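You operate a simulated robot arm through the tools that you are given. There is no shell and no other tool. Be economical: measure what you need, move in short steps, check, and stop when the job is done.

You are at the controls of a simulated two-armed robot. One attempt, no reset.

## Task
Pick up the blue foam post marked "W7" from the top of the kitting bench with one hand, pass it to the other hand and put it on the shelf under the tag table.

The check looks at the end state, three seconds after you hand in, the way a careful person would. Anything else that was tipped, shoved, dropped, spilled or broken makes it a failure.

## Robot
Two 7-joint arms with two-finger parallel grippers on one trunk, on a base that drives. Base frame: it is fixed to the floor where the robot stands at the start and does not move with it; the origin is under the middle of the robot, x ahead of it, y to its left, z up; the surface under the hand at the start is at about z = 800. Readings come in mm, rad, newtons and seconds.
The left shoulder is at the start at [80, 131, 947], the right one opposite. With the tool pointing down near the work surface each hand reaches from about 400 to 860 mm from the robot's upright axis, wherever it stands, measured 20 degrees to its own side. Places, roughly: shelf under the tag table [2800, -900, 300]. Payload 1.57 kg a hand.
The TCP of each hand is the grasp point between the finger pads, 30 mm short of the fingertips. In the tool frame z runs along the fingers and y along their closing line. The gripper opens to 110 mm. The fingers are 24 mm wide and 12 mm thick; the gripper's body (48 by 112 mm) begins 78 mm behind the TCP.
Orientation is that of the tool frame in the base frame, as a unit quaternion [x, y, z, w]. With the fingers straight down and closing along the base's y, the tool's x points along the base's -x, its y along +y and its z along -z.

## Interface
- The arms move only by the tool move_arm. It takes "left_steps", "right_steps" or both (then of equal length, played together; a hand with none holds still); each is a list of rows, each a list of 6 numbers: the shift along the tool's x, y, z in units of 400 mm (1.0 is 400 mm), then the turn, a rotation vector about the tool's x, y, z in units of 90 degrees (1.0 is 90 degrees). In form: [[tx, ty, tz, rx, ry, rz], ...]. A call has 1 to 8 rows; each row is the pose to reach, as a shift and turn from the pose commanded when the call began, along the tool's axes at that moment. "left_gripper" and "right_gripper" are, for a hand that has rows, the finger opening in mm, from 0 to 110, set as the call begins (left out, the last holds). A call with a number of a shift or a turn outside -1 to 1 is refused whole. Rows are played at 5 a second. More than 50 mm and 0.15 rad between two rows, or a gripper value outside its range, and nothing of the call is played. Where a pose cannot be reached the arm comes as near as it can. A force on the tool above 40 N (or 10 N above the force at the start of the call, whichever is more), or a blocked arm, ends the call early, and 0.2 s more pass. Each finger travels about 108 mm/s and halts on what it meets, pressing with about 26 N; the grip force reading is that of the motor and also rises with nothing between the fingers. The clock runs only during rows and for 0.2 s after the last one: add rows that repeat a pose to give the fingers time. It gives the time, the measured TCP pose, the force on the tool (base axes), the opening and the grip force at its end, in the units of the frame above (readings bear some noise), with the torque about the TCP (base axes, N m) and any sound that the robot's microphone picked up, and new pictures: "pictures" is both (left out), scene, wrist or none (wrist: the cameras of the hands that moved).
- Cameras (640 x 400 px; columns grow to the right, rows downward): "scene" is now at [-55.1, 29.5, 1424.2]; the picture's right is [0.33, -0.94, 0.00], its down [-0.52, -0.18, -0.84] and it looks along [0.79, 0.28, -0.55] (base axes); focal length 250 px, centre (320, 200). "left" rides on the left gripper at [70, -16, -141] in its tool frame; the picture's right is [0.23, 0.97, 0.00], its down [-0.86, 0.20, -0.48] and it looks along [-0.47, 0.11, 0.88] (tool axes); focal length 222 px, centre (320, 200). "right" rides on the right gripper at [70, 16, -141] in its tool frame; the picture's right is [-0.23, 0.97, 0.00], its down [-0.86, -0.20, -0.48] and it looks along [-0.47, -0.11, 0.88] (tool axes); focal length 222 px, centre (320, 200). There is no depth. A picture from a camera that has moved, and an enlarged one, comes with that camera's place and axes in the base frame and with its lens.
- drive_base(legs): drives the robot by 1 to 6 legs, each [ahead, left, turn to the left] in mm, mm and rad, along the robot's own axes; the way and the turn of a leg run together, so that a leg with both is an arc; at most 1500 mm and 3.142 rad a leg. The arms and the cameras ride along, it lands a little off, and it stops where it bumps. It gives what a move gives, and a new picture of the scene camera.
- pan_tilt(pan, tilt): turns the head with the scene camera to pan (to the left, within 1.902 rad either way) and tilt (down, from -0.506 to 1.204), counted from straight ahead of the robot. It gives what a move gives, and a new picture of the scene camera.
- zoom(camera, box): a new picture of the part [left, top, right, bottom] of that camera's present view, enlarged. No time passes.
- job_done(): hands the job in; it is judged then, once.

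Work in short steps. Places have to be worked out from the pictures, the camera data and where the tool is seen: move nearer, look again, correct. Check each grasp and each placing, and mend what went wrong. You have 120 turns and 260 pictures in all, those below and enlarged ones among them. Open the grippers and draw the arms clear of the work before you hand the job in, unless the task says otherwise; then end with one line.

The tools are called after "Call:" as a command line: name --argument value ..., lists and objects as JSON in quotes. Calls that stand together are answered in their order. move_arm: Moves the arms, as the interface text tells. Its arguments: {"type":"object","properties":{"left_steps":{"type":"array"},"left_gripper":{"type":"number"},"right_steps":{"type":"array"},"right_gripper":{"type":"number"},"pictures":{"type":"string","enum":["both","scene","wrist","none"]}},"required":[]} The other tools are called the same way: drive_base (legs) drives the base; pan_tilt (pan, tilt) turns the head that bears the scene camera; zoom (camera, box) takes an enlarged picture of a part of a camera's view; job_done () hands the job in.

At the start:

```text
clock: 0.0
left_ee_pos: [417.9, 358.1, 1165.2]
left_orientation: [-0.001, 1.0, 0.0, 0.0]
left_wrist_force: [-0.4, -0.5, -0.6]
left_wrist_torque: [-0.02, 0.03, -0.01]
left_opening: 109.9
left_finger_force: 0.1
right_ee_pos: [546.2, -36.8, 1184.8]
right_orientation: [0.0, 1.0, 0.0, 0.0]
right_wrist_force: [-0.2, 0.6, -1.0]
right_wrist_torque: [0.01, -0.01, 0.03]
right_opening: 109.8
right_finger_force: 0.1
robot x, y, heading: [-1.5, 1.9, -0.0]
head pan, tilt: [0.335, 0.578]
```

scene: 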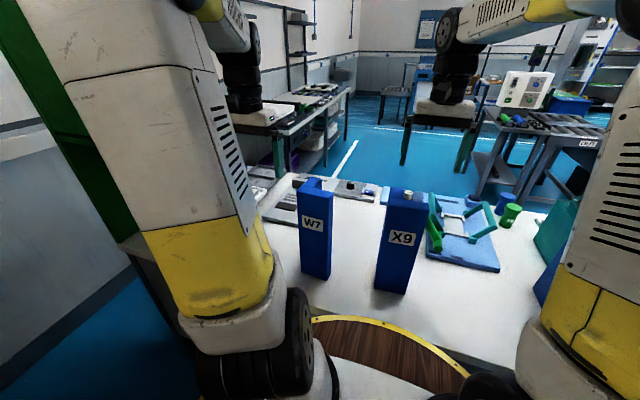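
right: 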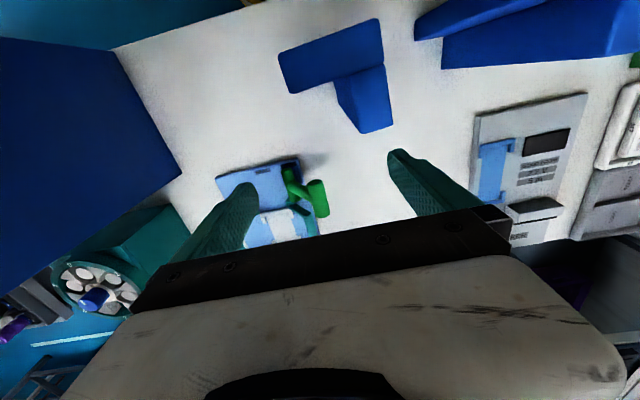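
left: 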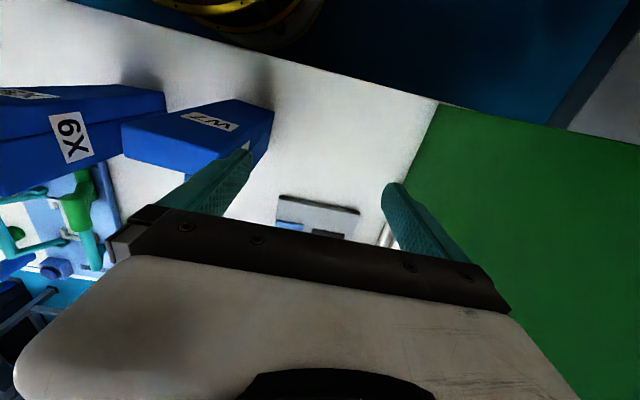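

I'll look closer at the post marked W7 and its surroundings before moving.

Call:
zoom --camera "scene" --box '[240, 150, 520, 325]'

Call:
zoom --camera "left" --box '[0, 50, 400, 300]'

```text
2.29 times, centred on (380, 238) of scene
camera zoom: at [-55.1, 29.5, 1424.2], right [0.33, -0.94, 0.0], down [-0.52, -0.18, -0.84], along [0.79, 0.28, -0.55], focal length 571 px, centre (183, 114)
```

zoom: 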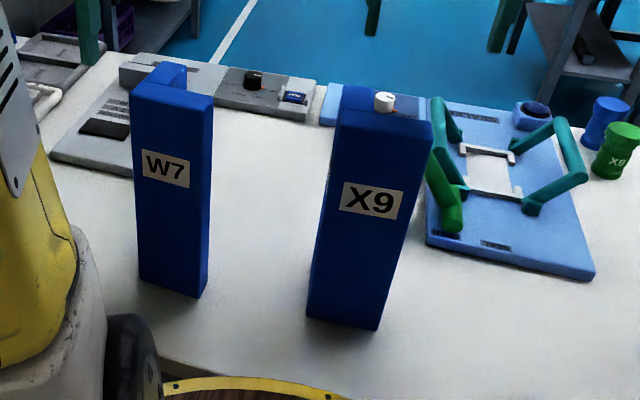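

```text
1.60 times, centred on (200, 175) of left
camera zoom: at [347.5, 341.1, 1307.5], right [-0.23, 0.97, 0.0], down [0.86, 0.2, 0.48], along [0.47, 0.11, -0.88], focal length 355 px, centre (512, 240)
```

zoom: 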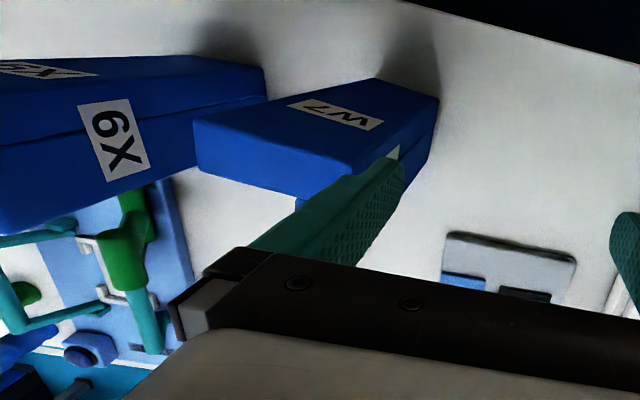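

Both posts seem to have an L- or T-shaped section; I look at them from the right wrist camera.

Call:
zoom --camera "right" --box '[240, 0, 640, 250]'

Call:
pan_tilt --pan 0.335 --tilt 0.9

```text
1.60 times, centred on (440, 125) of right
camera zoom: at [475.0, -21.1, 1324.3], right [0.23, 0.97, 0.0], down [0.86, -0.2, 0.48], along [0.47, -0.11, -0.88], focal length 355 px, centre (128, 320)
```

zoom: 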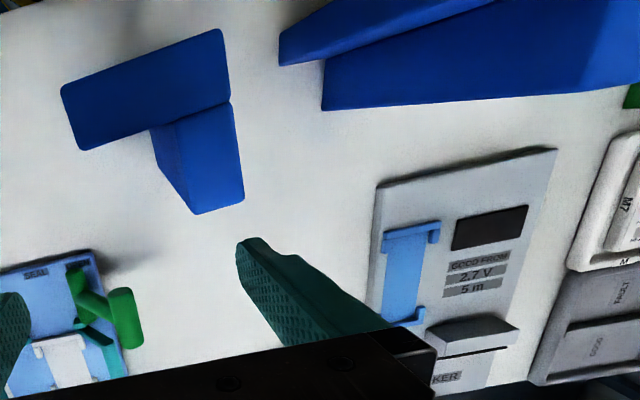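

```text
clock: 0.8
left_ee_pos: [417.6, 358.8, 1165.9]
left_orientation: [0.0, 1.0, 0.0, 0.0]
left_wrist_force: [0.5, 0.3, -0.7]
left_wrist_torque: [-0.01, 0.02, -0.03]
left_opening: 110.0
left_finger_force: 0.0
right_ee_pos: [546.3, -36.9, 1186.0]
right_orientation: [0.0, 1.0, 0.0, 0.0]
right_wrist_force: [-0.5, -0.2, 0.1]
right_wrist_torque: [-0.01, 0.0, 0.01]
right_opening: 109.9
right_finger_force: 0.0
robot x, y, heading: [2.2, 2.3, -0.001]
head pan, tilt: [0.335, 0.901]
camera scene: at [-67.8, 25.0, 1397.5], right [0.33, -0.94, 0.0], down [-0.74, -0.26, -0.62], along [0.59, 0.2, -0.78], focal length 250 px, centre (320, 200)
```

scene: 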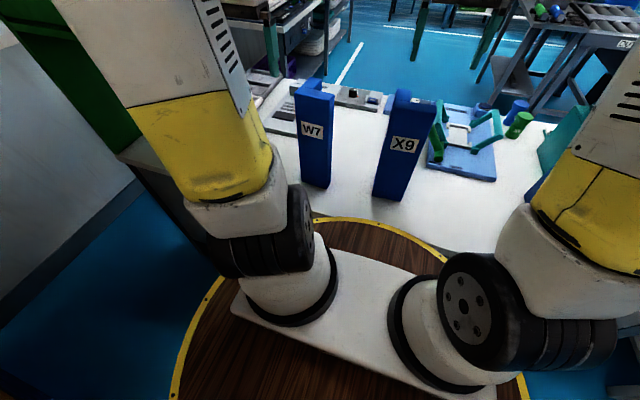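

I take a look toward the tag table at about [2800, -900] to learn how the shelf is built before I decide on the grasps.

Call:
pan_tilt --pan -0.31 --tilt 0.3

```text
clock: 1.8
left_ee_pos: [417.4, 356.8, 1165.6]
left_orientation: [0.0, 1.0, 0.0, 0.0]
left_wrist_force: [0.5, 0.6, 0.4]
left_wrist_torque: [-0.01, -0.02, 0.01]
left_opening: 110.1
left_finger_force: 0.1
right_ee_pos: [544.5, -36.4, 1185.6]
right_orientation: [0.0, 1.0, 0.0, 0.0]
right_wrist_force: [-0.1, -0.4, -0.2]
right_wrist_torque: [0.02, 0.04, 0.0]
right_opening: 110.1
right_finger_force: 0.0
robot x, y, heading: [-2.9, 2.4, 0.001]
head pan, tilt: [-0.311, 0.3]
camera scene: at [-50.2, -28.3, 1449.7], right [-0.3, -0.95, 0.0], down [-0.28, 0.09, -0.95], along [0.91, -0.29, -0.3], focal length 250 px, centre (320, 200)
```

scene: 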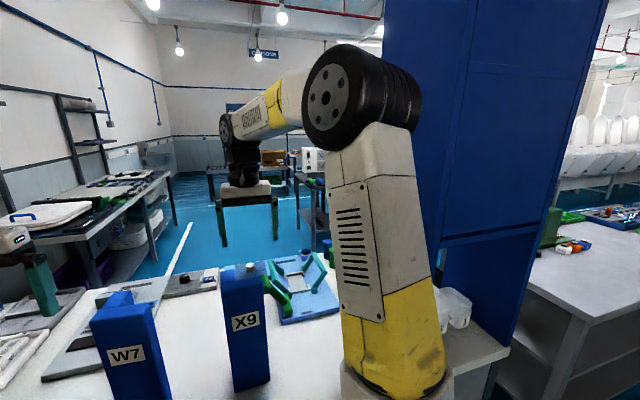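

The table seen right in the first picture lies near [2400, -950], likely the tag table; I turn the head back and zoom on it.

Call:
pan_tilt --pan 0.3 --tilt 0.4

Call:
zoom --camera "scene" --box '[420, 60, 640, 240]'

```text
clock: 2.9
left_ee_pos: [417.0, 357.9, 1166.8]
left_orientation: [0.001, 1.0, -0.001, 0.0]
left_wrist_force: [0.6, 0.2, 0.1]
left_wrist_torque: [0.0, -0.01, -0.01]
left_opening: 110.1
left_finger_force: 0.0
right_ee_pos: [544.3, -36.8, 1185.3]
right_orientation: [0.0, 1.0, 0.0, 0.0]
right_wrist_force: [-0.5, 0.1, -0.6]
right_wrist_torque: [0.05, -0.02, 0.02]
right_opening: 109.9
right_finger_force: 0.1
robot x, y, heading: [-1.7, 2.8, 0.001]
head pan, tilt: [0.3, 0.4]
camera scene: at [-50.6, 27.5, 1440.5], right [0.29, -0.96, 0.0], down [-0.37, -0.11, -0.92], along [0.88, 0.27, -0.39], focal length 250 px, centre (320, 200)
```

scene: 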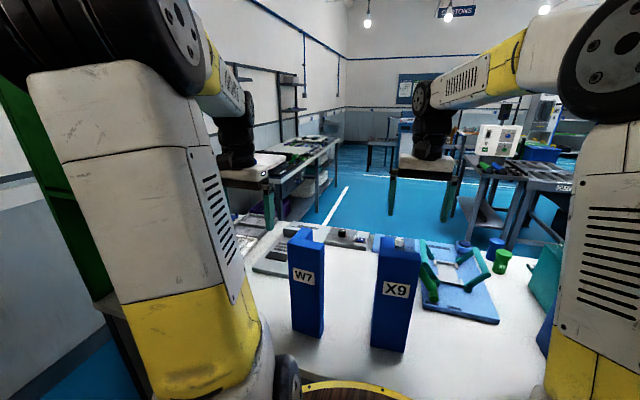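

```text
2.22 times, centred on (530, 150) of scene
camera zoom: at [-50.6, 27.5, 1440.5], right [0.29, -0.96, 0.0], down [-0.37, -0.11, -0.92], along [0.88, 0.27, -0.39], focal length 555 px, centre (-147, 311)
```

zoom: 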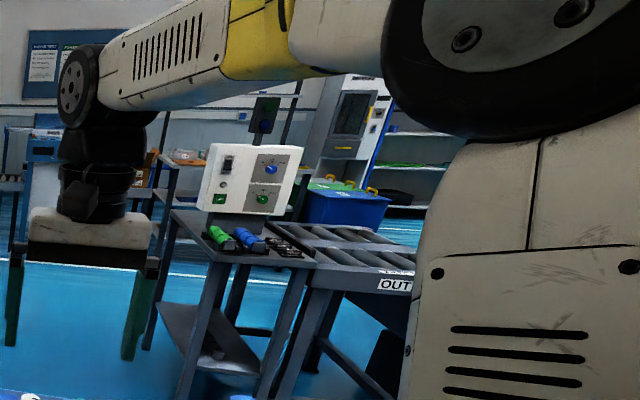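

The small table left of the conveyor has a low shelf near [2700, -890, 300]. I look left and right to learn the free floor for driving.

Call:
pan_tilt --pan -1.1 --tilt 0.4

Call:
pan_tilt --pan -1.9 --tilt 0.5

Call:
pan_tilt --pan 1.9 --tilt 0.5

Call:
pan_tilt --pan 1.0 --tilt 0.5

```text
clock: 4.4
left_ee_pos: [417.2, 357.7, 1165.6]
left_orientation: [0.0, 1.0, -0.001, 0.001]
left_wrist_force: [-1.0, 0.5, 0.6]
left_wrist_torque: [0.02, 0.02, 0.01]
left_opening: 110.0
left_finger_force: 0.0
right_ee_pos: [546.1, -36.0, 1185.0]
right_orientation: [0.001, 1.0, 0.0, -0.001]
right_wrist_force: [0.1, -0.4, -0.5]
right_wrist_torque: [0.0, 0.01, -0.01]
right_opening: 109.9
right_finger_force: 0.0
robot x, y, heading: [-2.2, 2.0, -0.007]
head pan, tilt: [-1.1, 0.4]
camera scene: at [-97.1, -82.4, 1440.5], right [-0.89, -0.45, 0.0], down [-0.18, 0.35, -0.92], along [0.42, -0.82, -0.39], focal length 250 px, centre (320, 200)
```

scene: 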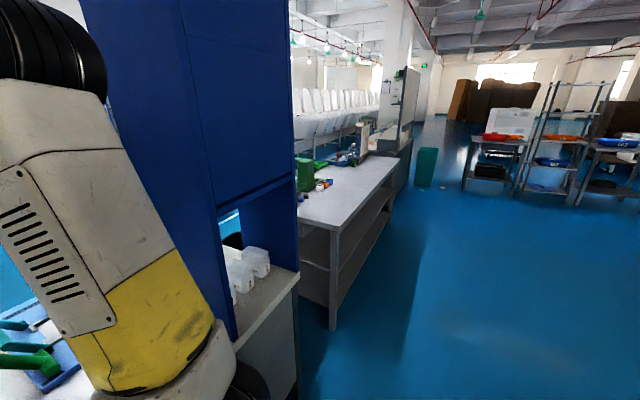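

```text
clock: 5.5
left_ee_pos: [417.4, 358.1, 1165.9]
left_orientation: [0.0, 1.0, 0.0, 0.0]
left_wrist_force: [-0.2, -0.6, -0.5]
left_wrist_torque: [0.0, -0.01, 0.0]
left_opening: 110.2
left_finger_force: 0.1
right_ee_pos: [544.4, -36.4, 1185.6]
right_orientation: [0.0, 1.0, 0.0, 0.001]
right_wrist_force: [0.7, 1.0, 0.3]
right_wrist_torque: [0.0, -0.01, -0.01]
right_opening: 109.9
right_finger_force: 0.1
robot x, y, heading: [2.4, -4.2, -0.005]
head pan, tilt: [-1.901, 0.499]
camera scene: at [-168.5, -86.0, 1431.4], right [-0.95, 0.32, 0.0], down [0.15, 0.45, -0.88], along [-0.28, -0.83, -0.48], focal length 250 px, centre (320, 200)
```

scene: 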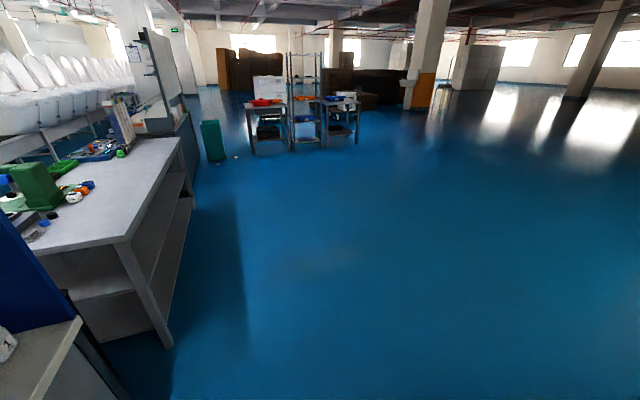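

```text
clock: 8.6
left_ee_pos: [416.8, 359.2, 1165.8]
left_orientation: [0.0, 1.0, 0.0, 0.0]
left_wrist_force: [0.3, 0.0, 0.6]
left_wrist_torque: [0.0, -0.03, 0.0]
left_opening: 109.8
left_finger_force: 0.0
right_ee_pos: [545.5, -37.3, 1185.0]
right_orientation: [0.0, 1.0, 0.0, 0.001]
right_wrist_force: [-1.1, 0.9, -0.3]
right_wrist_torque: [0.03, 0.01, 0.0]
right_opening: 110.0
right_finger_force: 0.1
robot x, y, heading: [0.5, 1.8, 0.003]
head pan, tilt: [1.901, 0.499]
camera scene: at [-168.6, 86.3, 1431.3], right [0.95, 0.32, 0.0], down [0.15, -0.45, -0.88], along [-0.28, 0.83, -0.48], focal length 250 px, centre (320, 200)
```

scene: 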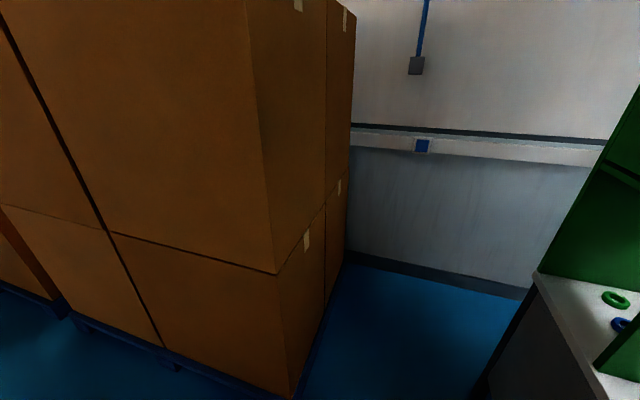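

```text
clock: 9.8
left_ee_pos: [417.1, 357.1, 1166.0]
left_orientation: [0.0, 1.0, 0.0, 0.0]
left_wrist_force: [1.2, -0.5, 0.4]
left_wrist_torque: [-0.02, -0.01, 0.02]
left_opening: 109.8
left_finger_force: 0.2
right_ee_pos: [546.1, -36.1, 1185.7]
right_orientation: [0.0, 1.0, 0.0, 0.0]
right_wrist_force: [-0.1, -0.3, 0.0]
right_wrist_torque: [-0.02, 0.03, 0.02]
right_opening: 109.9
right_finger_force: 0.0
robot x, y, heading: [-0.7, -0.3, 0.002]
head pan, tilt: [1.0, 0.499]
camera scene: at [-90.1, 76.8, 1431.3], right [0.84, -0.54, 0.0], down [-0.26, -0.4, -0.88], along [0.47, 0.74, -0.48], focal length 250 px, centre (320, 200)
```

scene: 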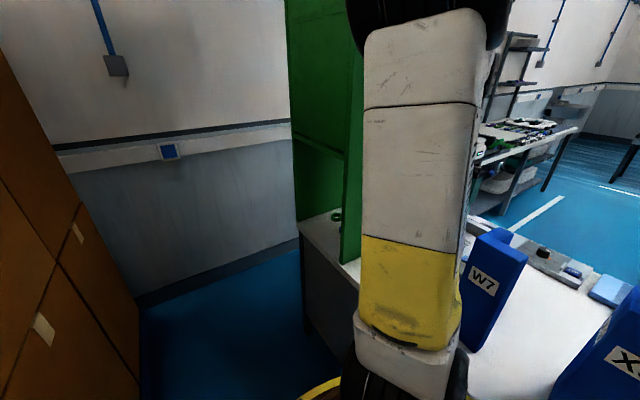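

W7 is an L-section upright about 290 mm tall: plate at x≈430–455, y≈177–267, leg behind at y≈226–262, x up to ≈515. I move the left hand above the leg (≈[487, 244]), keeping 40+ mm above the top.

Call:
move_arm --left_steps '[[-0.04, -0.07, -0.04, 0, 0, 0], [-0.08, -0.14, -0.06, 0, 0, 0], [-0.12, -0.21, -0.06, 0, 0, 0], [-0.174, -0.285, -0.06, 0, 0, 0], [-0.174, -0.285, -0.06, 0, 0, 0]]' --pictures "wrist"

Call:
pan_tilt --pan 0.4 --tilt 0.6

```text
clock: 11.0
left_ee_pos: [485.9, 244.7, 1188.1]
left_orientation: [0.0, 1.0, -0.001, 0.0]
left_wrist_force: [-0.4, -0.5, 0.0]
left_wrist_torque: [-0.02, -0.01, 0.0]
left_opening: 109.8
left_finger_force: 0.1
right_ee_pos: [546.0, -36.3, 1186.4]
right_orientation: [0.0, 1.0, 0.0, 0.0]
right_wrist_force: [0.6, 0.8, 1.2]
right_wrist_torque: [0.01, -0.02, -0.01]
right_opening: 110.0
right_finger_force: 0.1
robot x, y, heading: [0.2, 3.5, 0.001]
head pan, tilt: [1.0, 0.499]
camera left: at [415.9, 229.0, 1329.7], right [-0.23, 0.97, 0.0], down [0.86, 0.2, 0.48], along [0.47, 0.11, -0.88], focal length 222 px, centre (320, 200)
```

left: 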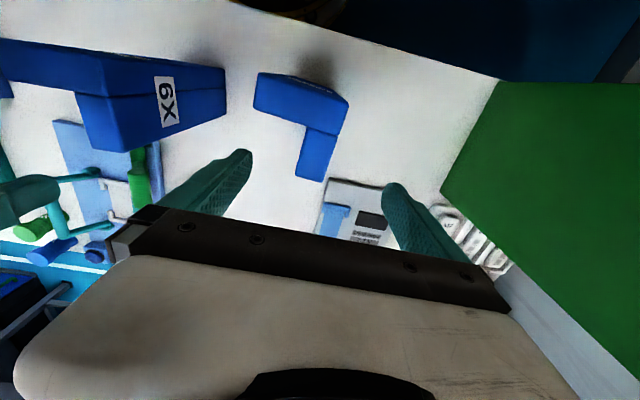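

```text
clock: 12.0
left_ee_pos: [485.4, 245.9, 1188.2]
left_orientation: [0.0, 1.0, 0.001, 0.0]
left_wrist_force: [-0.6, -1.0, 0.0]
left_wrist_torque: [0.02, -0.02, 0.01]
left_opening: 109.7
left_finger_force: 0.1
right_ee_pos: [545.9, -36.1, 1185.0]
right_orientation: [0.0, 1.0, 0.0, 0.0]
right_wrist_force: [-0.1, -0.2, 0.3]
right_wrist_torque: [0.01, 0.0, 0.0]
right_opening: 110.1
right_finger_force: 0.1
robot x, y, heading: [3.1, 1.0, -0.002]
head pan, tilt: [0.4, 0.6]
camera scene: at [-57.8, 34.6, 1422.3], right [0.39, -0.92, 0.0], down [-0.52, -0.22, -0.83], along [0.76, 0.32, -0.56], focal length 250 px, centre (320, 200)
```

scene: 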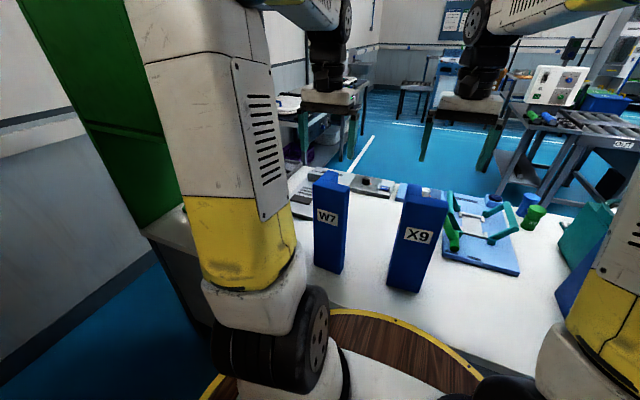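

The leg's top measures x 458–515, y 224–258 at z≈1095, agreeing with the first estimate. I descend around it to TCP z≈1060, in two halves.

Call:
move_arm --left_steps '[[0, -0.008, 0.08, 0, 0, 0], [0, -0.008, 0.14, 0, 0, 0], [0, -0.008, 0.18, 0, 0, 0]]' --pictures "wrist"

```text
clock: 12.8
left_ee_pos: [486.1, 243.1, 1117.6]
left_orientation: [0.0, 1.0, 0.0, 0.001]
left_wrist_force: [-0.2, 0.1, 0.3]
left_wrist_torque: [0.03, 0.02, 0.01]
left_opening: 110.2
left_finger_force: 0.1
right_ee_pos: [545.5, -35.8, 1185.1]
right_orientation: [0.0, 1.0, 0.0, 0.0]
right_wrist_force: [0.9, -0.2, -0.5]
right_wrist_torque: [0.0, -0.04, 0.03]
right_opening: 110.0
right_finger_force: 0.1
robot x, y, heading: [0.0, -2.0, 0.001]
head pan, tilt: [0.4, 0.6]
camera left: at [415.9, 226.7, 1258.3], right [-0.23, 0.97, 0.0], down [0.86, 0.2, 0.48], along [0.47, 0.11, -0.88], focal length 222 px, centre (320, 200)
```

left: 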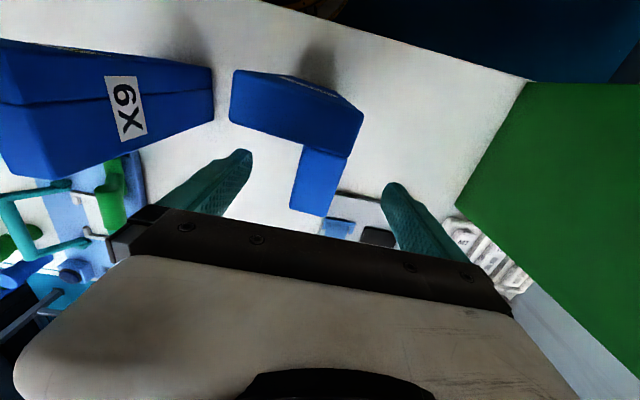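

The leg sits centred between the fingertips. I go down the remaining ~57 mm and close.

Call:
move_arm --left_steps '[[0, 0, 0.07, 0, 0, 0], [0, 0, 0.14, 0, 0, 0], [0, 0, 0.14, 0, 0, 0]]' --pictures "wrist"

Call:
move_arm --left_steps '[[0, 0, 0, 0, 0, 0], [0, 0, 0, 0, 0, 0], [0, 0, 0, 0, 0, 0], [0, 0, 0, 0, 0, 0]]' --left_gripper 0 --pictures "both"

```text
clock: 13.6
left_ee_pos: [485.4, 243.4, 1060.6]
left_orientation: [0.0, 1.0, 0.0, 0.0]
left_wrist_force: [0.0, -0.5, -0.5]
left_wrist_torque: [-0.01, -0.02, -0.02]
left_opening: 110.0
left_finger_force: 0.1
right_ee_pos: [545.1, -37.0, 1185.8]
right_orientation: [0.001, 1.0, 0.0, -0.001]
right_wrist_force: [0.4, -0.5, -1.0]
right_wrist_torque: [0.02, 0.0, 0.02]
right_opening: 110.1
right_finger_force: 0.0
robot x, y, heading: [-2.0, -1.8, 0.001]
head pan, tilt: [0.4, 0.6]
camera left: at [415.6, 227.2, 1202.3], right [-0.23, 0.97, 0.0], down [0.86, 0.2, 0.48], along [0.47, 0.11, -0.88], focal length 222 px, centre (320, 200)
```

left: 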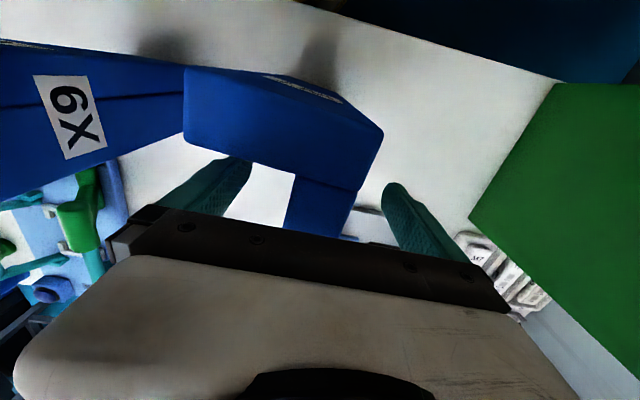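

```text
clock: 14.6
left_ee_pos: [485.4, 242.1, 1061.6]
left_orientation: [0.0, 1.0, 0.0, 0.001]
left_wrist_force: [-0.1, 0.4, -0.8]
left_wrist_torque: [0.0, -0.02, 0.0]
left_opening: 33.4
left_finger_force: 26.0
right_ee_pos: [545.4, -37.0, 1185.5]
right_orientation: [0.0, 1.0, 0.0, 0.0]
right_wrist_force: [0.0, -0.7, -0.1]
right_wrist_torque: [0.0, -0.01, -0.02]
right_opening: 109.9
right_finger_force: 0.0
robot x, y, heading: [0.9, -0.3, -0.001]
head pan, tilt: [0.4, 0.6]
camera scene: at [-57.7, 34.5, 1422.2], right [0.39, -0.92, 0.0], down [-0.52, -0.22, -0.82], along [0.76, 0.32, -0.57], focal length 250 px, centre (320, 200)
camera left: at [415.6, 227.3, 1202.6], right [-0.23, 0.97, 0.0], down [0.86, 0.2, 0.48], along [0.47, 0.11, -0.88], focal length 222 px, centre (320, 200)
```

scene: 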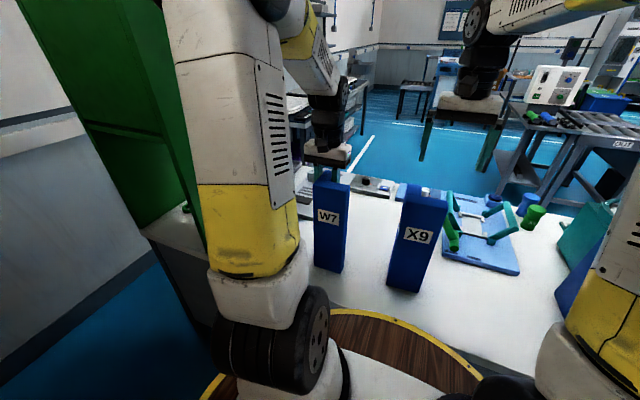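
left: 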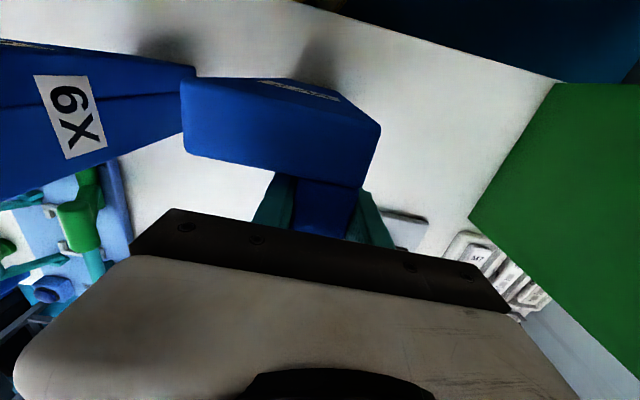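

The leg is held: 33 mm opening, 26 N. I lift slowly by 40 mm and watch the weight.

Call:
move_arm --left_steps '[[0, 0, -0.03, 0, 0, 0], [0, 0, -0.07, 0, 0, 0], [0, 0, -0.1, 0, 0, 0], [0, 0, -0.1, 0, 0, 0]]' --pictures "both"

```text
clock: 15.6
left_ee_pos: [485.4, 241.4, 1102.0]
left_orientation: [0.0, 1.0, 0.0, -0.001]
left_wrist_force: [0.3, -0.7, -0.4]
left_wrist_torque: [0.03, -0.03, -0.02]
left_opening: 33.5
left_finger_force: 25.9
right_ee_pos: [546.6, -36.9, 1185.0]
right_orientation: [0.0, 1.0, 0.0, 0.0]
right_wrist_force: [-0.2, 0.1, 0.0]
right_wrist_torque: [0.01, -0.05, -0.02]
right_opening: 110.4
right_finger_force: 0.0
robot x, y, heading: [0.9, -0.4, 0.0]
head pan, tilt: [0.4, 0.6]
camera scene: at [-57.7, 34.5, 1422.2], right [0.39, -0.92, 0.0], down [-0.52, -0.22, -0.82], along [0.76, 0.32, -0.57], focal length 250 px, centre (320, 200)
camera left: at [415.4, 224.8, 1243.7], right [-0.23, 0.97, 0.0], down [0.86, 0.2, 0.48], along [0.47, 0.11, -0.88], focal length 222 px, centre (320, 200)
```

scene: 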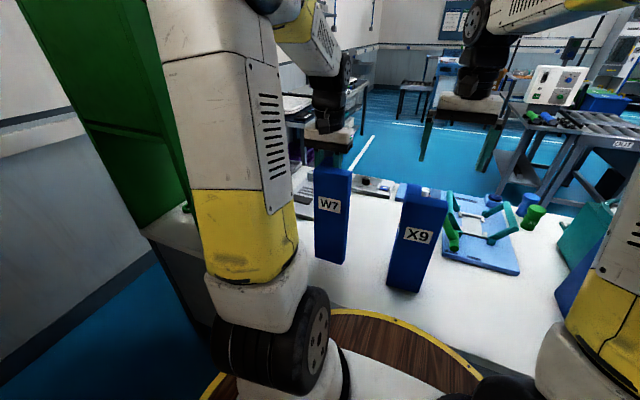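
left: 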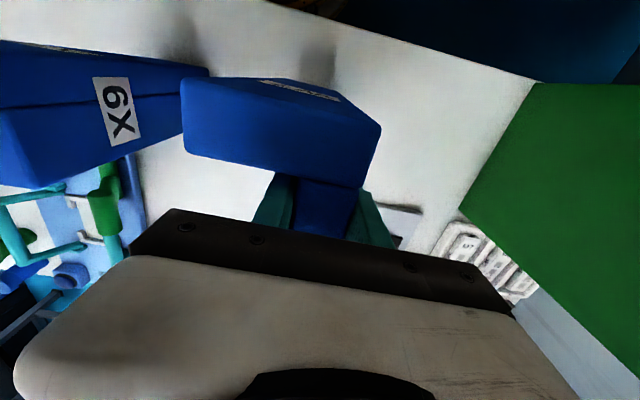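

The post is free and hangs steady. I raise both hands (left to ≈1200, right to ≈1245) to clear X9 before backing away.

Call:
move_arm --left_steps '[[0, 0, -0.08, 0, 0, 0], [0, 0, -0.16, 0, 0, 0], [0, 0, -0.24, 0, 0, 0], [0, 0, -0.24, 0, 0, 0]]' --right_steps '[[0, 0, -0.05, 0, 0, 0], [0, 0, -0.1, 0, 0, 0], [0, 0, -0.15, 0, 0, 0], [0, 0, -0.15, 0, 0, 0]]' --pictures "none"

Call:
drive_base --legs '[[-500, 0, 0]]'

```text
clock: 16.6
left_ee_pos: [486.3, 239.4, 1198.2]
left_orientation: [-0.001, 1.0, 0.0, 0.0]
left_wrist_force: [0.2, -0.1, -1.2]
left_wrist_torque: [0.04, -0.03, -0.03]
left_opening: 33.6
left_finger_force: 26.0
right_ee_pos: [544.3, -40.2, 1244.0]
right_orientation: [0.0, 1.0, 0.0, 0.001]
right_wrist_force: [0.2, 0.1, 0.0]
right_wrist_torque: [0.01, 0.0, -0.01]
right_opening: 109.8
right_finger_force: 0.1
robot x, y, heading: [-4.8, 1.5, -0.0]
head pan, tilt: [0.4, 0.6]
```

```text
clock: 19.6
left_ee_pos: [-10.6, 242.3, 1196.7]
left_orientation: [-0.003, 1.0, 0.0, 0.001]
left_wrist_force: [-0.3, -0.3, 0.5]
left_wrist_torque: [0.02, 0.0, -0.01]
left_opening: 33.6
left_finger_force: 26.0
right_ee_pos: [50.2, -36.2, 1243.8]
right_orientation: [-0.003, 1.0, 0.001, 0.0]
right_wrist_force: [-0.7, 0.0, -0.8]
right_wrist_torque: [0.0, -0.01, -0.02]
right_opening: 110.2
right_finger_force: 0.0
robot x, y, heading: [-497.5, -3.8, 0.008]
head pan, tilt: [0.4, 0.6]
camera scene: at [-554.3, 32.7, 1422.2], right [0.39, -0.92, 0.0], down [-0.52, -0.22, -0.82], along [0.76, 0.33, -0.57], focal length 250 px, centre (320, 200)
```

scene: 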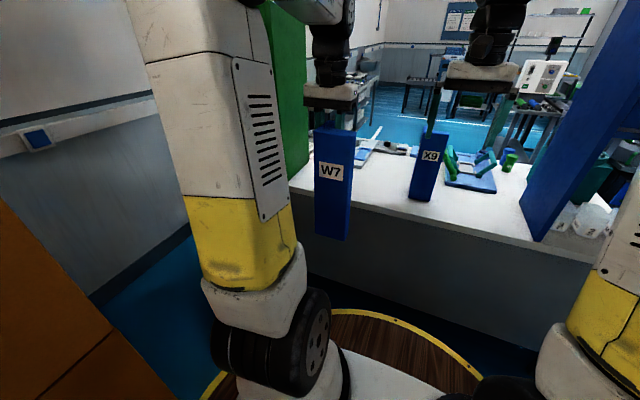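

Space is free here for the handover. I move the post forward to the middle with the left hand while the right hand draws back and begins tilting to point ahead.

Call:
move_arm --left_steps '[[-0.0625, -0.047, 0, 0, 0, 0], [-0.125, -0.094, 0, 0, 0, 0], [-0.1875, -0.141, 0, 0, 0, 0], [-0.25, -0.1875, 0, 0, 0, 0], [-0.3125, -0.234, 0, 0, 0, 0], [-0.375, -0.281, 0, 0, 0, 0], [-0.4375, -0.328, 0, 0, 0, 0], [-0.5, -0.375, 0, 0, 0, 0]]' --right_steps '[[0.04, -0.01, 0.045, 0, -0.09, 0], [0.08, -0.02, 0.09, 0, -0.18, 0], [0.12, -0.03, 0.135, 0, -0.27, 0], [0.16, -0.035, 0.18, 0, -0.36, 0], [0.2, -0.045, 0.225, 0, -0.45, 0], [0.24, -0.055, 0.27, 0, -0.54, 0], [0.28, -0.065, 0.315, 0, -0.63, 0], [0.32, -0.07, 0.36, 0, -0.72, 0]]' --pictures "both"

```text
clock: 21.4
left_ee_pos: [189.5, 93.1, 1199.4]
left_orientation: [-0.003, 1.0, 0.0, 0.001]
left_wrist_force: [-1.2, 0.3, 1.2]
left_wrist_torque: [0.0, -0.05, -0.01]
left_opening: 33.7
left_finger_force: 25.9
right_ee_pos: [-17.1, -6.7, 1163.1]
right_orientation: [-0.003, 0.845, 0.001, 0.535]
right_wrist_force: [-0.1, 0.9, 0.9]
right_wrist_torque: [0.02, -0.02, 0.03]
right_opening: 109.8
right_finger_force: 0.0
right hand out of reach, approached as far as the arm can: row 7, 8
robot x, y, heading: [-494.1, 2.0, 0.001]
head pan, tilt: [0.4, 0.6]
camera scene: at [-555.0, 32.6, 1422.2], right [0.39, -0.92, 0.0], down [-0.52, -0.22, -0.83], along [0.76, 0.33, -0.56], focal length 250 px, centre (320, 200)
camera right: at [-176.1, 7.6, 1158.0], right [0.09, 0.97, 0.2], down [-0.07, -0.2, 0.98], along [0.99, -0.1, 0.05], focal length 222 px, centre (320, 200)
camera left: at [120.2, 75.2, 1339.7], right [-0.23, 0.97, 0.0], down [0.85, 0.21, 0.48], along [0.47, 0.11, -0.88], focal length 222 px, centre (320, 200)
```

scene: 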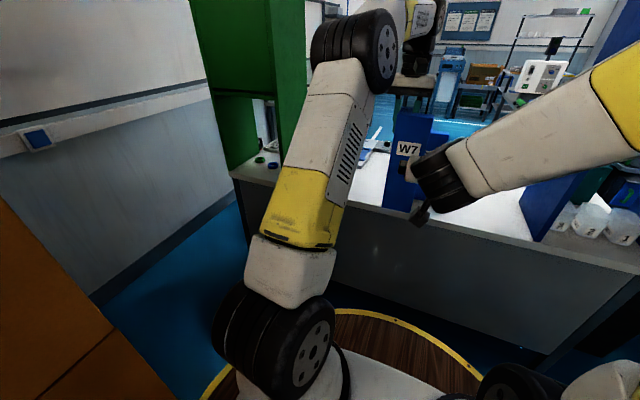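
right: 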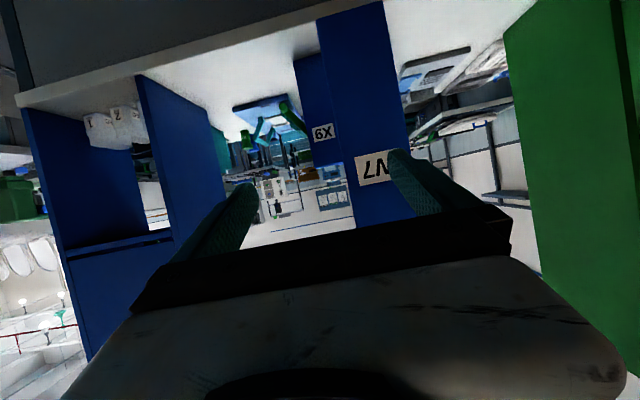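
left: 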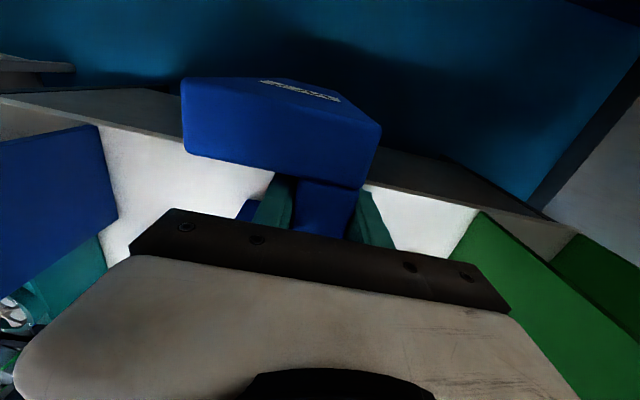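

The right hand stands before the post, still 25° from level. I finish the tilt and move it toward the pre-grasp, at ≈[20, 73, 1085], checking how the command frame behaves.

Call:
move_arm --right_steps '[[0.034, 0.05, 0.042, 0, -0.07, 0], [0.068, 0.1, 0.084, 0, -0.14, 0], [0.103, 0.15, 0.125, 0, -0.21, 0], [0.137, 0.2, 0.167, 0, -0.28, 0], [0.137, 0.2, 0.167, 0, -0.28, 0]]' --pictures "both"

```text
clock: 22.6
left_ee_pos: [189.8, 92.8, 1197.5]
left_orientation: [-0.003, 1.0, 0.001, 0.0]
left_wrist_force: [-0.3, -0.3, -1.4]
left_wrist_torque: [0.03, 0.0, -0.02]
left_opening: 33.5
left_finger_force: 25.9
right_ee_pos: [17.9, 71.0, 1085.9]
right_orientation: [-0.003, 0.707, 0.003, 0.708]
right_wrist_force: [0.3, 0.0, -0.4]
right_wrist_torque: [0.0, 0.02, 0.02]
right_opening: 109.9
right_finger_force: 0.1
right hand out of reach, approached as far as the arm can: row 1, 2, 3
robot x, y, heading: [-496.7, 1.6, 0.011]
head pan, tilt: [0.4, 0.6]
camera scene: at [-554.3, 32.7, 1422.2], right [0.39, -0.92, 0.0], down [-0.52, -0.22, -0.82], along [0.76, 0.33, -0.57], focal length 250 px, centre (320, 200)
camera right: at [-123.6, 84.4, 1014.4], right [-0.01, 0.97, 0.23], down [-0.48, -0.2, 0.85], along [0.88, -0.1, 0.47], focal length 222 px, centre (320, 200)
```

scene: 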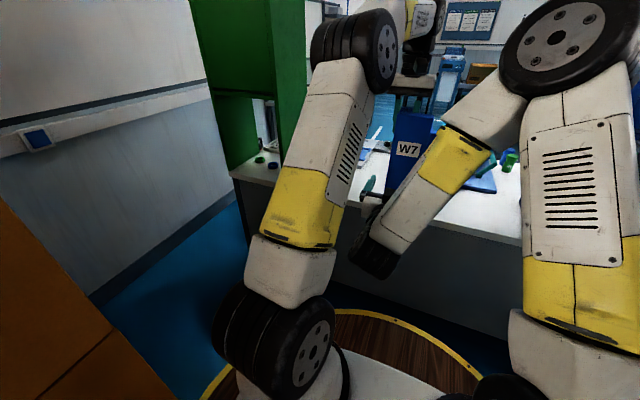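
right: 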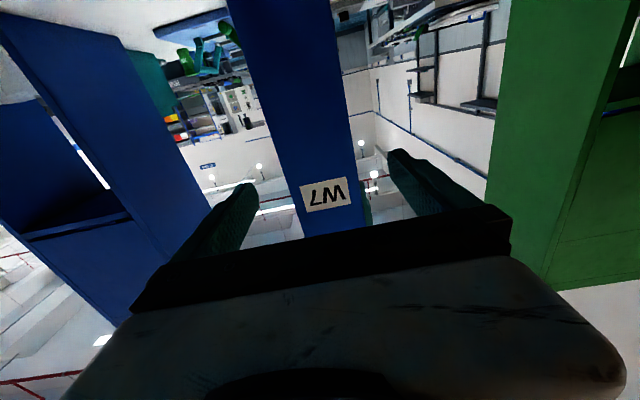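

Level and centred on the post in view. I advance 75 mm so the tips reach nearly the front face, then check the side gaps.

Call:
move_arm --right_steps '[[0, 0.004, 0.07, 0, 0, 0], [0, 0.004, 0.14, 0, 0, 0], [0, 0.004, 0.19, 0, 0, 0], [0, 0.004, 0.19, 0, 0, 0]]' --pictures "both"

Call:
zoom --camera "right" --box '[180, 80, 460, 255]'

```text
clock: 23.6
left_ee_pos: [190.8, 92.1, 1199.2]
left_orientation: [-0.003, 1.0, 0.0, 0.0]
left_wrist_force: [0.3, 0.0, -0.6]
left_wrist_torque: [0.0, -0.01, -0.01]
left_opening: 33.3
left_finger_force: 26.2
right_ee_pos: [97.0, 69.4, 1085.8]
right_orientation: [-0.002, 0.707, 0.002, 0.707]
right_wrist_force: [0.6, 0.4, -0.5]
right_wrist_torque: [0.02, 0.02, -0.01]
right_opening: 110.0
right_finger_force: 0.2
robot x, y, heading: [-498.9, -0.4, 0.001]
head pan, tilt: [0.4, 0.6]
camera scene: at [-554.3, 32.7, 1422.2], right [0.39, -0.92, 0.0], down [-0.52, -0.22, -0.82], along [0.76, 0.33, -0.57], focal length 250 px, centre (320, 200)
camera right: at [-44.6, 83.9, 1014.5], right [-0.01, 0.97, 0.23], down [-0.48, -0.2, 0.86], along [0.88, -0.1, 0.47], focal length 222 px, centre (320, 200)
```

scene: 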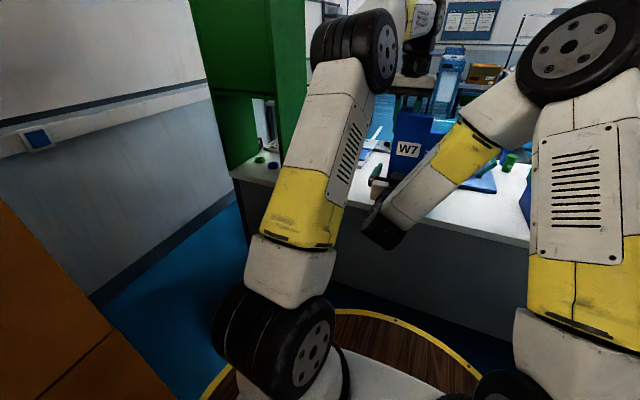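
right: 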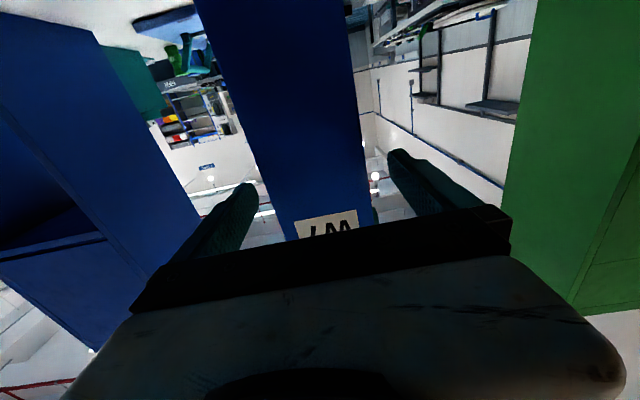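

```text
2.29 times, centred on (320, 168) of right
camera zoom: at [-44.6, 83.9, 1014.5], right [-0.01, 0.97, 0.23], down [-0.48, -0.2, 0.86], along [0.88, -0.1, 0.47], focal length 508 px, centre (320, 274)
```

zoom: 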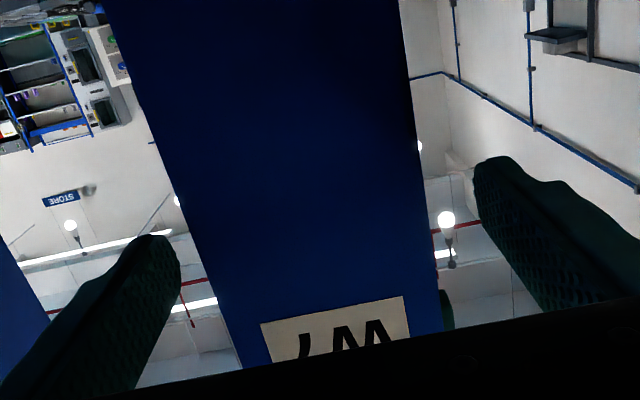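

The post is ~6 mm to the right of the gripper's centre (gaps 8 and 20 mm). I shift right by 6 mm, then advance 50 mm and close.

Call:
move_arm --right_steps '[[0, -0.015, 0, 0, 0, 0], [0, -0.015, 0.04, 0, 0, 0], [0, -0.015, 0.08, 0, 0, 0], [0, -0.015, 0.125, 0, 0, 0], [0, -0.015, 0.125, 0, 0, 0]]' --pictures "wrist"

```text
clock: 24.8
left_ee_pos: [190.4, 91.8, 1196.4]
left_orientation: [-0.003, 1.0, 0.0, 0.0]
left_wrist_force: [0.2, -0.4, -0.2]
left_wrist_torque: [0.01, -0.02, 0.03]
left_opening: 33.7
left_finger_force: 25.8
right_ee_pos: [147.0, 66.0, 1087.4]
right_orientation: [-0.003, 0.707, 0.004, 0.708]
right_wrist_force: [-0.5, 0.3, 0.2]
right_wrist_torque: [-0.02, -0.02, -0.01]
right_opening: 109.9
right_finger_force: 0.0
robot x, y, heading: [-495.9, -2.3, 0.007]
head pan, tilt: [0.4, 0.6]
camera right: at [5.4, 80.4, 1015.3], right [-0.01, 0.97, 0.23], down [-0.48, -0.2, 0.86], along [0.88, -0.1, 0.47], focal length 222 px, centre (320, 200)
```

right: 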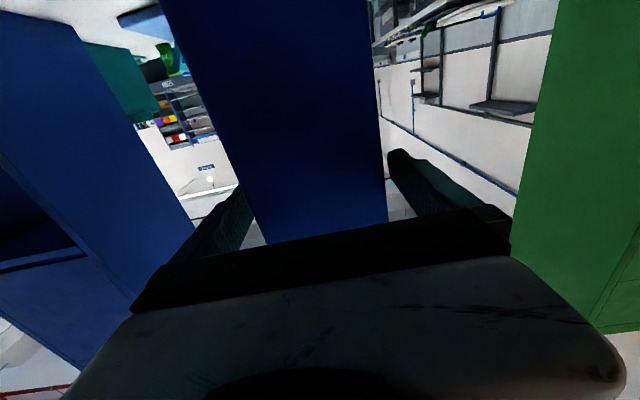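

No contact; the post stands between the fingers. I close the right gripper.

Call:
move_arm --right_steps '[[0, 0, 0, 0, 0, 0], [0, 0, 0, 0, 0, 0], [0, 0, 0, 0, 0, 0], [0, 0, 0, 0, 0, 0]]' --right_gripper 0 --pictures "both"

```text
clock: 25.8
left_ee_pos: [191.0, 93.2, 1197.3]
left_orientation: [-0.003, 1.0, -0.001, -0.001]
left_wrist_force: [-1.3, 6.2, 1.4]
left_wrist_torque: [0.29, 0.13, -0.1]
left_opening: 33.1
left_finger_force: 26.1
right_ee_pos: [148.5, 66.2, 1086.4]
right_orientation: [-0.001, 0.707, 0.001, 0.708]
right_wrist_force: [0.0, -5.7, -0.8]
right_wrist_torque: [0.31, 0.08, -0.22]
right_opening: 89.5
right_finger_force: 25.6
robot x, y, heading: [-494.8, 0.6, 0.004]
head pan, tilt: [0.4, 0.6]
camera scene: at [-554.3, 32.7, 1422.2], right [0.39, -0.92, 0.0], down [-0.52, -0.22, -0.82], along [0.76, 0.33, -0.57], focal length 250 px, centre (320, 200)
camera right: at [5.5, 80.0, 1015.3], right [0.0, 0.97, 0.23], down [-0.48, -0.2, 0.86], along [0.88, -0.1, 0.47], focal length 222 px, centre (320, 200)
```

scene: 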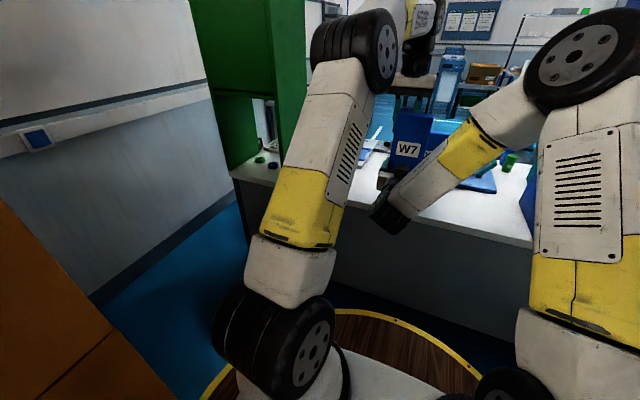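
right: 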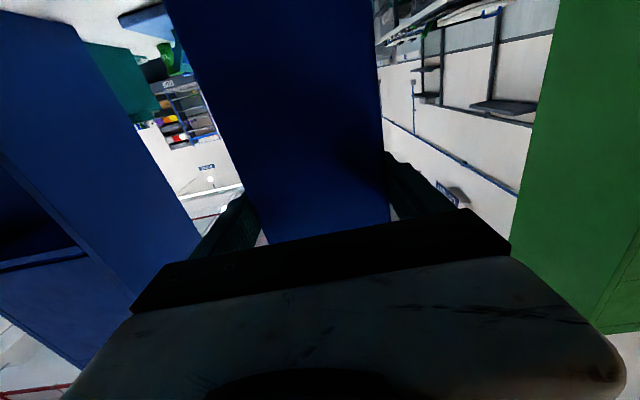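

Right hand holds the 89.5 mm plate firmly. I open the left gripper and check the post stays.

Call:
move_arm --left_steps '[[0, 0, 0, 0, 0, 0], [0, 0, 0, 0, 0, 0], [0, 0, 0, 0, 0, 0]]' --left_gripper 80 --pictures "wrist"

Call:
move_arm --left_steps '[[0, 0, -0.08, 0, 0, 0], [0, 0, -0.16, 0, 0, 0], [0, 0, -0.24, 0, 0, 0], [0, 0, -0.32, 0, 0, 0], [0, 0, -0.36, 0, 0, 0]]' --pictures "both"

```text
clock: 26.6
left_ee_pos: [190.8, 92.4, 1197.7]
left_orientation: [-0.002, 1.0, 0.0, 0.0]
left_wrist_force: [0.5, -0.1, 0.5]
left_wrist_torque: [0.01, 0.0, 0.02]
left_opening: 80.2
left_finger_force: 0.1
right_ee_pos: [148.1, 66.0, 1088.2]
right_orientation: [-0.003, 0.707, 0.003, 0.707]
right_wrist_force: [0.0, -0.4, 0.0]
right_wrist_torque: [0.0, 0.0, 0.02]
right_opening: 89.4
right_finger_force: 26.0
robot x, y, heading: [-494.5, -1.8, -0.0]
head pan, tilt: [0.4, 0.6]
camera left: at [120.5, 75.4, 1339.4], right [-0.23, 0.97, 0.0], down [0.85, 0.2, 0.48], along [0.47, 0.11, -0.88], focal length 222 px, centre (320, 200)
```

left: 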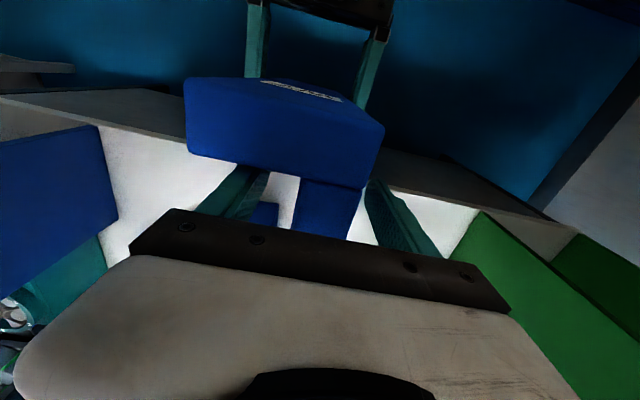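

```text
clock: 27.8
left_ee_pos: [186.5, 92.6, 1280.2]
left_orientation: [-0.003, 1.0, 0.0, 0.001]
left_wrist_force: [-0.5, -0.6, -0.1]
left_wrist_torque: [0.03, -0.01, -0.01]
left_opening: 80.1
left_finger_force: 0.2
left hand out of reach, approached as far as the arm can: row 3, 4, 5
right_ee_pos: [146.3, 66.4, 1087.0]
right_orientation: [-0.002, 0.707, 0.002, 0.707]
right_wrist_force: [-0.3, -0.3, 0.7]
right_wrist_torque: [-0.01, 0.03, 0.01]
right_opening: 89.6
right_finger_force: 26.2
robot x, y, heading: [-496.9, -0.8, 0.006]
head pan, tilt: [0.4, 0.6]
camera scene: at [-554.3, 32.7, 1422.2], right [0.39, -0.92, 0.0], down [-0.52, -0.22, -0.82], along [0.76, 0.33, -0.57], focal length 250 px, centre (320, 200)
camera left: at [116.7, 76.4, 1421.9], right [-0.23, 0.97, 0.0], down [0.85, 0.2, 0.48], along [0.47, 0.11, -0.88], focal length 222 px, centre (320, 200)
```

scene: 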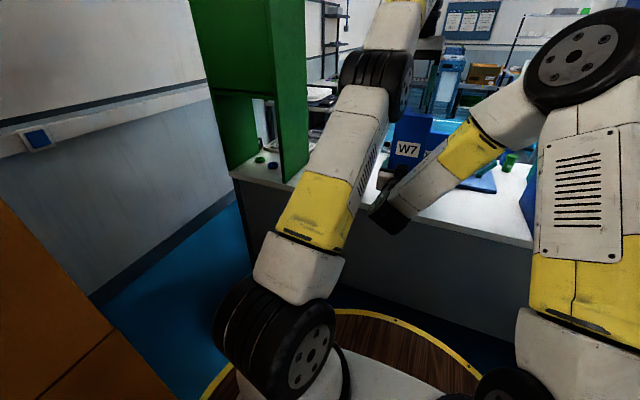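
left: 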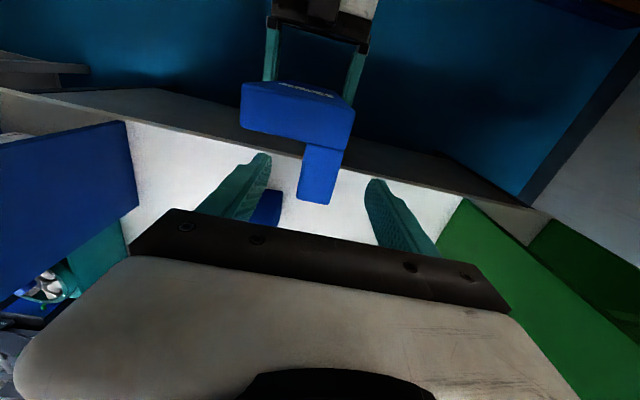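

The handover worked; left fingertips are just above the post's top and at the arm's limit. I lower the right hand with the post by 80 mm, then move the left hand away to the left and back.

Call:
move_arm --right_steps '[[0.1, 0, 0, 0, 0, 0], [0.2, 0, 0, 0, 0, 0], [0.2, 0, 0, 0, 0, 0]]' --pictures "none"

Call:
move_arm --left_steps '[[0, 0.1, 0.02, 0, 0, 0], [0, 0.2, 0.06, 0, 0, 0], [0.05, 0.3, 0.1, 0, 0, 0], [0.1, 0.38, 0.12, 0, 0, 0], [0.18, 0.44, 0.12, 0, 0, 0], [0.26, 0.5, 0.12, 0, 0, 0], [0.34, 0.5, 0.12, 0, 0, 0]]' --left_gripper 20 --pictures "both"

```text
clock: 28.6
left_ee_pos: [185.5, 93.5, 1280.8]
left_orientation: [-0.003, 1.0, 0.0, 0.001]
left_wrist_force: [-0.3, -0.3, -0.3]
left_wrist_torque: [0.01, 0.02, 0.0]
left_opening: 80.2
left_finger_force: 0.0
right_ee_pos: [150.1, 64.8, 1009.3]
right_orientation: [-0.002, 0.707, 0.002, 0.707]
right_wrist_force: [0.8, 0.3, -0.4]
right_wrist_torque: [-0.05, -0.01, 0.01]
right_opening: 89.3
right_finger_force: 26.3
robot x, y, heading: [-495.2, 1.5, 0.004]
head pan, tilt: [0.4, 0.6]
```

```text
clock: 30.2
left_ee_pos: [49.5, 290.4, 1234.2]
left_orientation: [-0.002, 1.0, 0.0, 0.001]
left_wrist_force: [-0.1, -0.6, -0.2]
left_wrist_torque: [0.01, 0.02, -0.01]
left_opening: 20.2
left_finger_force: 0.1
right_ee_pos: [148.5, 64.7, 1007.6]
right_orientation: [-0.001, 0.708, 0.001, 0.707]
right_wrist_force: [0.8, 0.4, 1.0]
right_wrist_torque: [-0.01, -0.02, -0.01]
right_opening: 89.3
right_finger_force: 26.3
robot x, y, heading: [-496.8, -0.8, 0.008]
head pan, tilt: [0.4, 0.6]
camera scene: at [-553.8, 32.7, 1422.3], right [0.39, -0.92, 0.0], down [-0.52, -0.22, -0.82], along [0.76, 0.33, -0.57], focal length 250 px, centre (320, 200)
camera left: at [-20.7, 273.4, 1376.0], right [-0.23, 0.97, 0.0], down [0.85, 0.2, 0.48], along [0.47, 0.11, -0.88], focal length 222 px, centre (320, 200)
```

scene: 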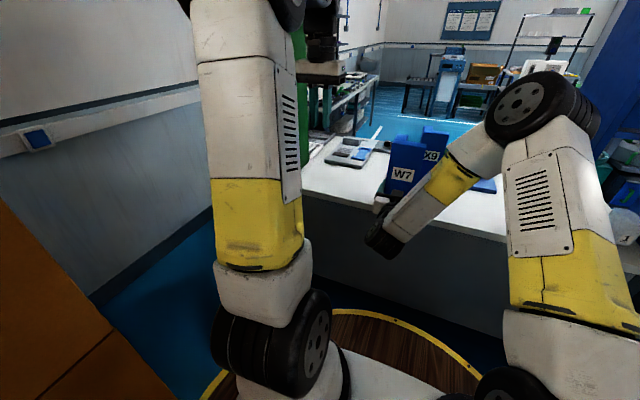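
left: 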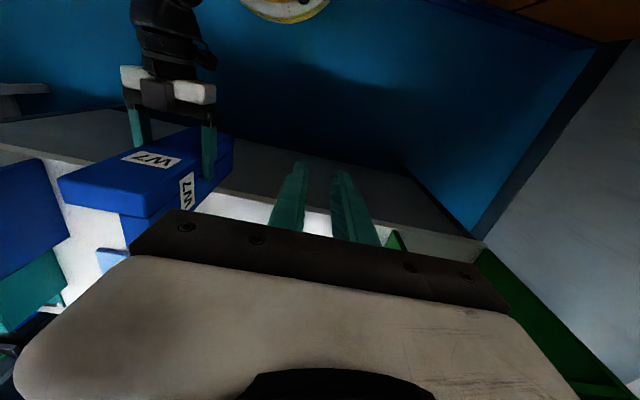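

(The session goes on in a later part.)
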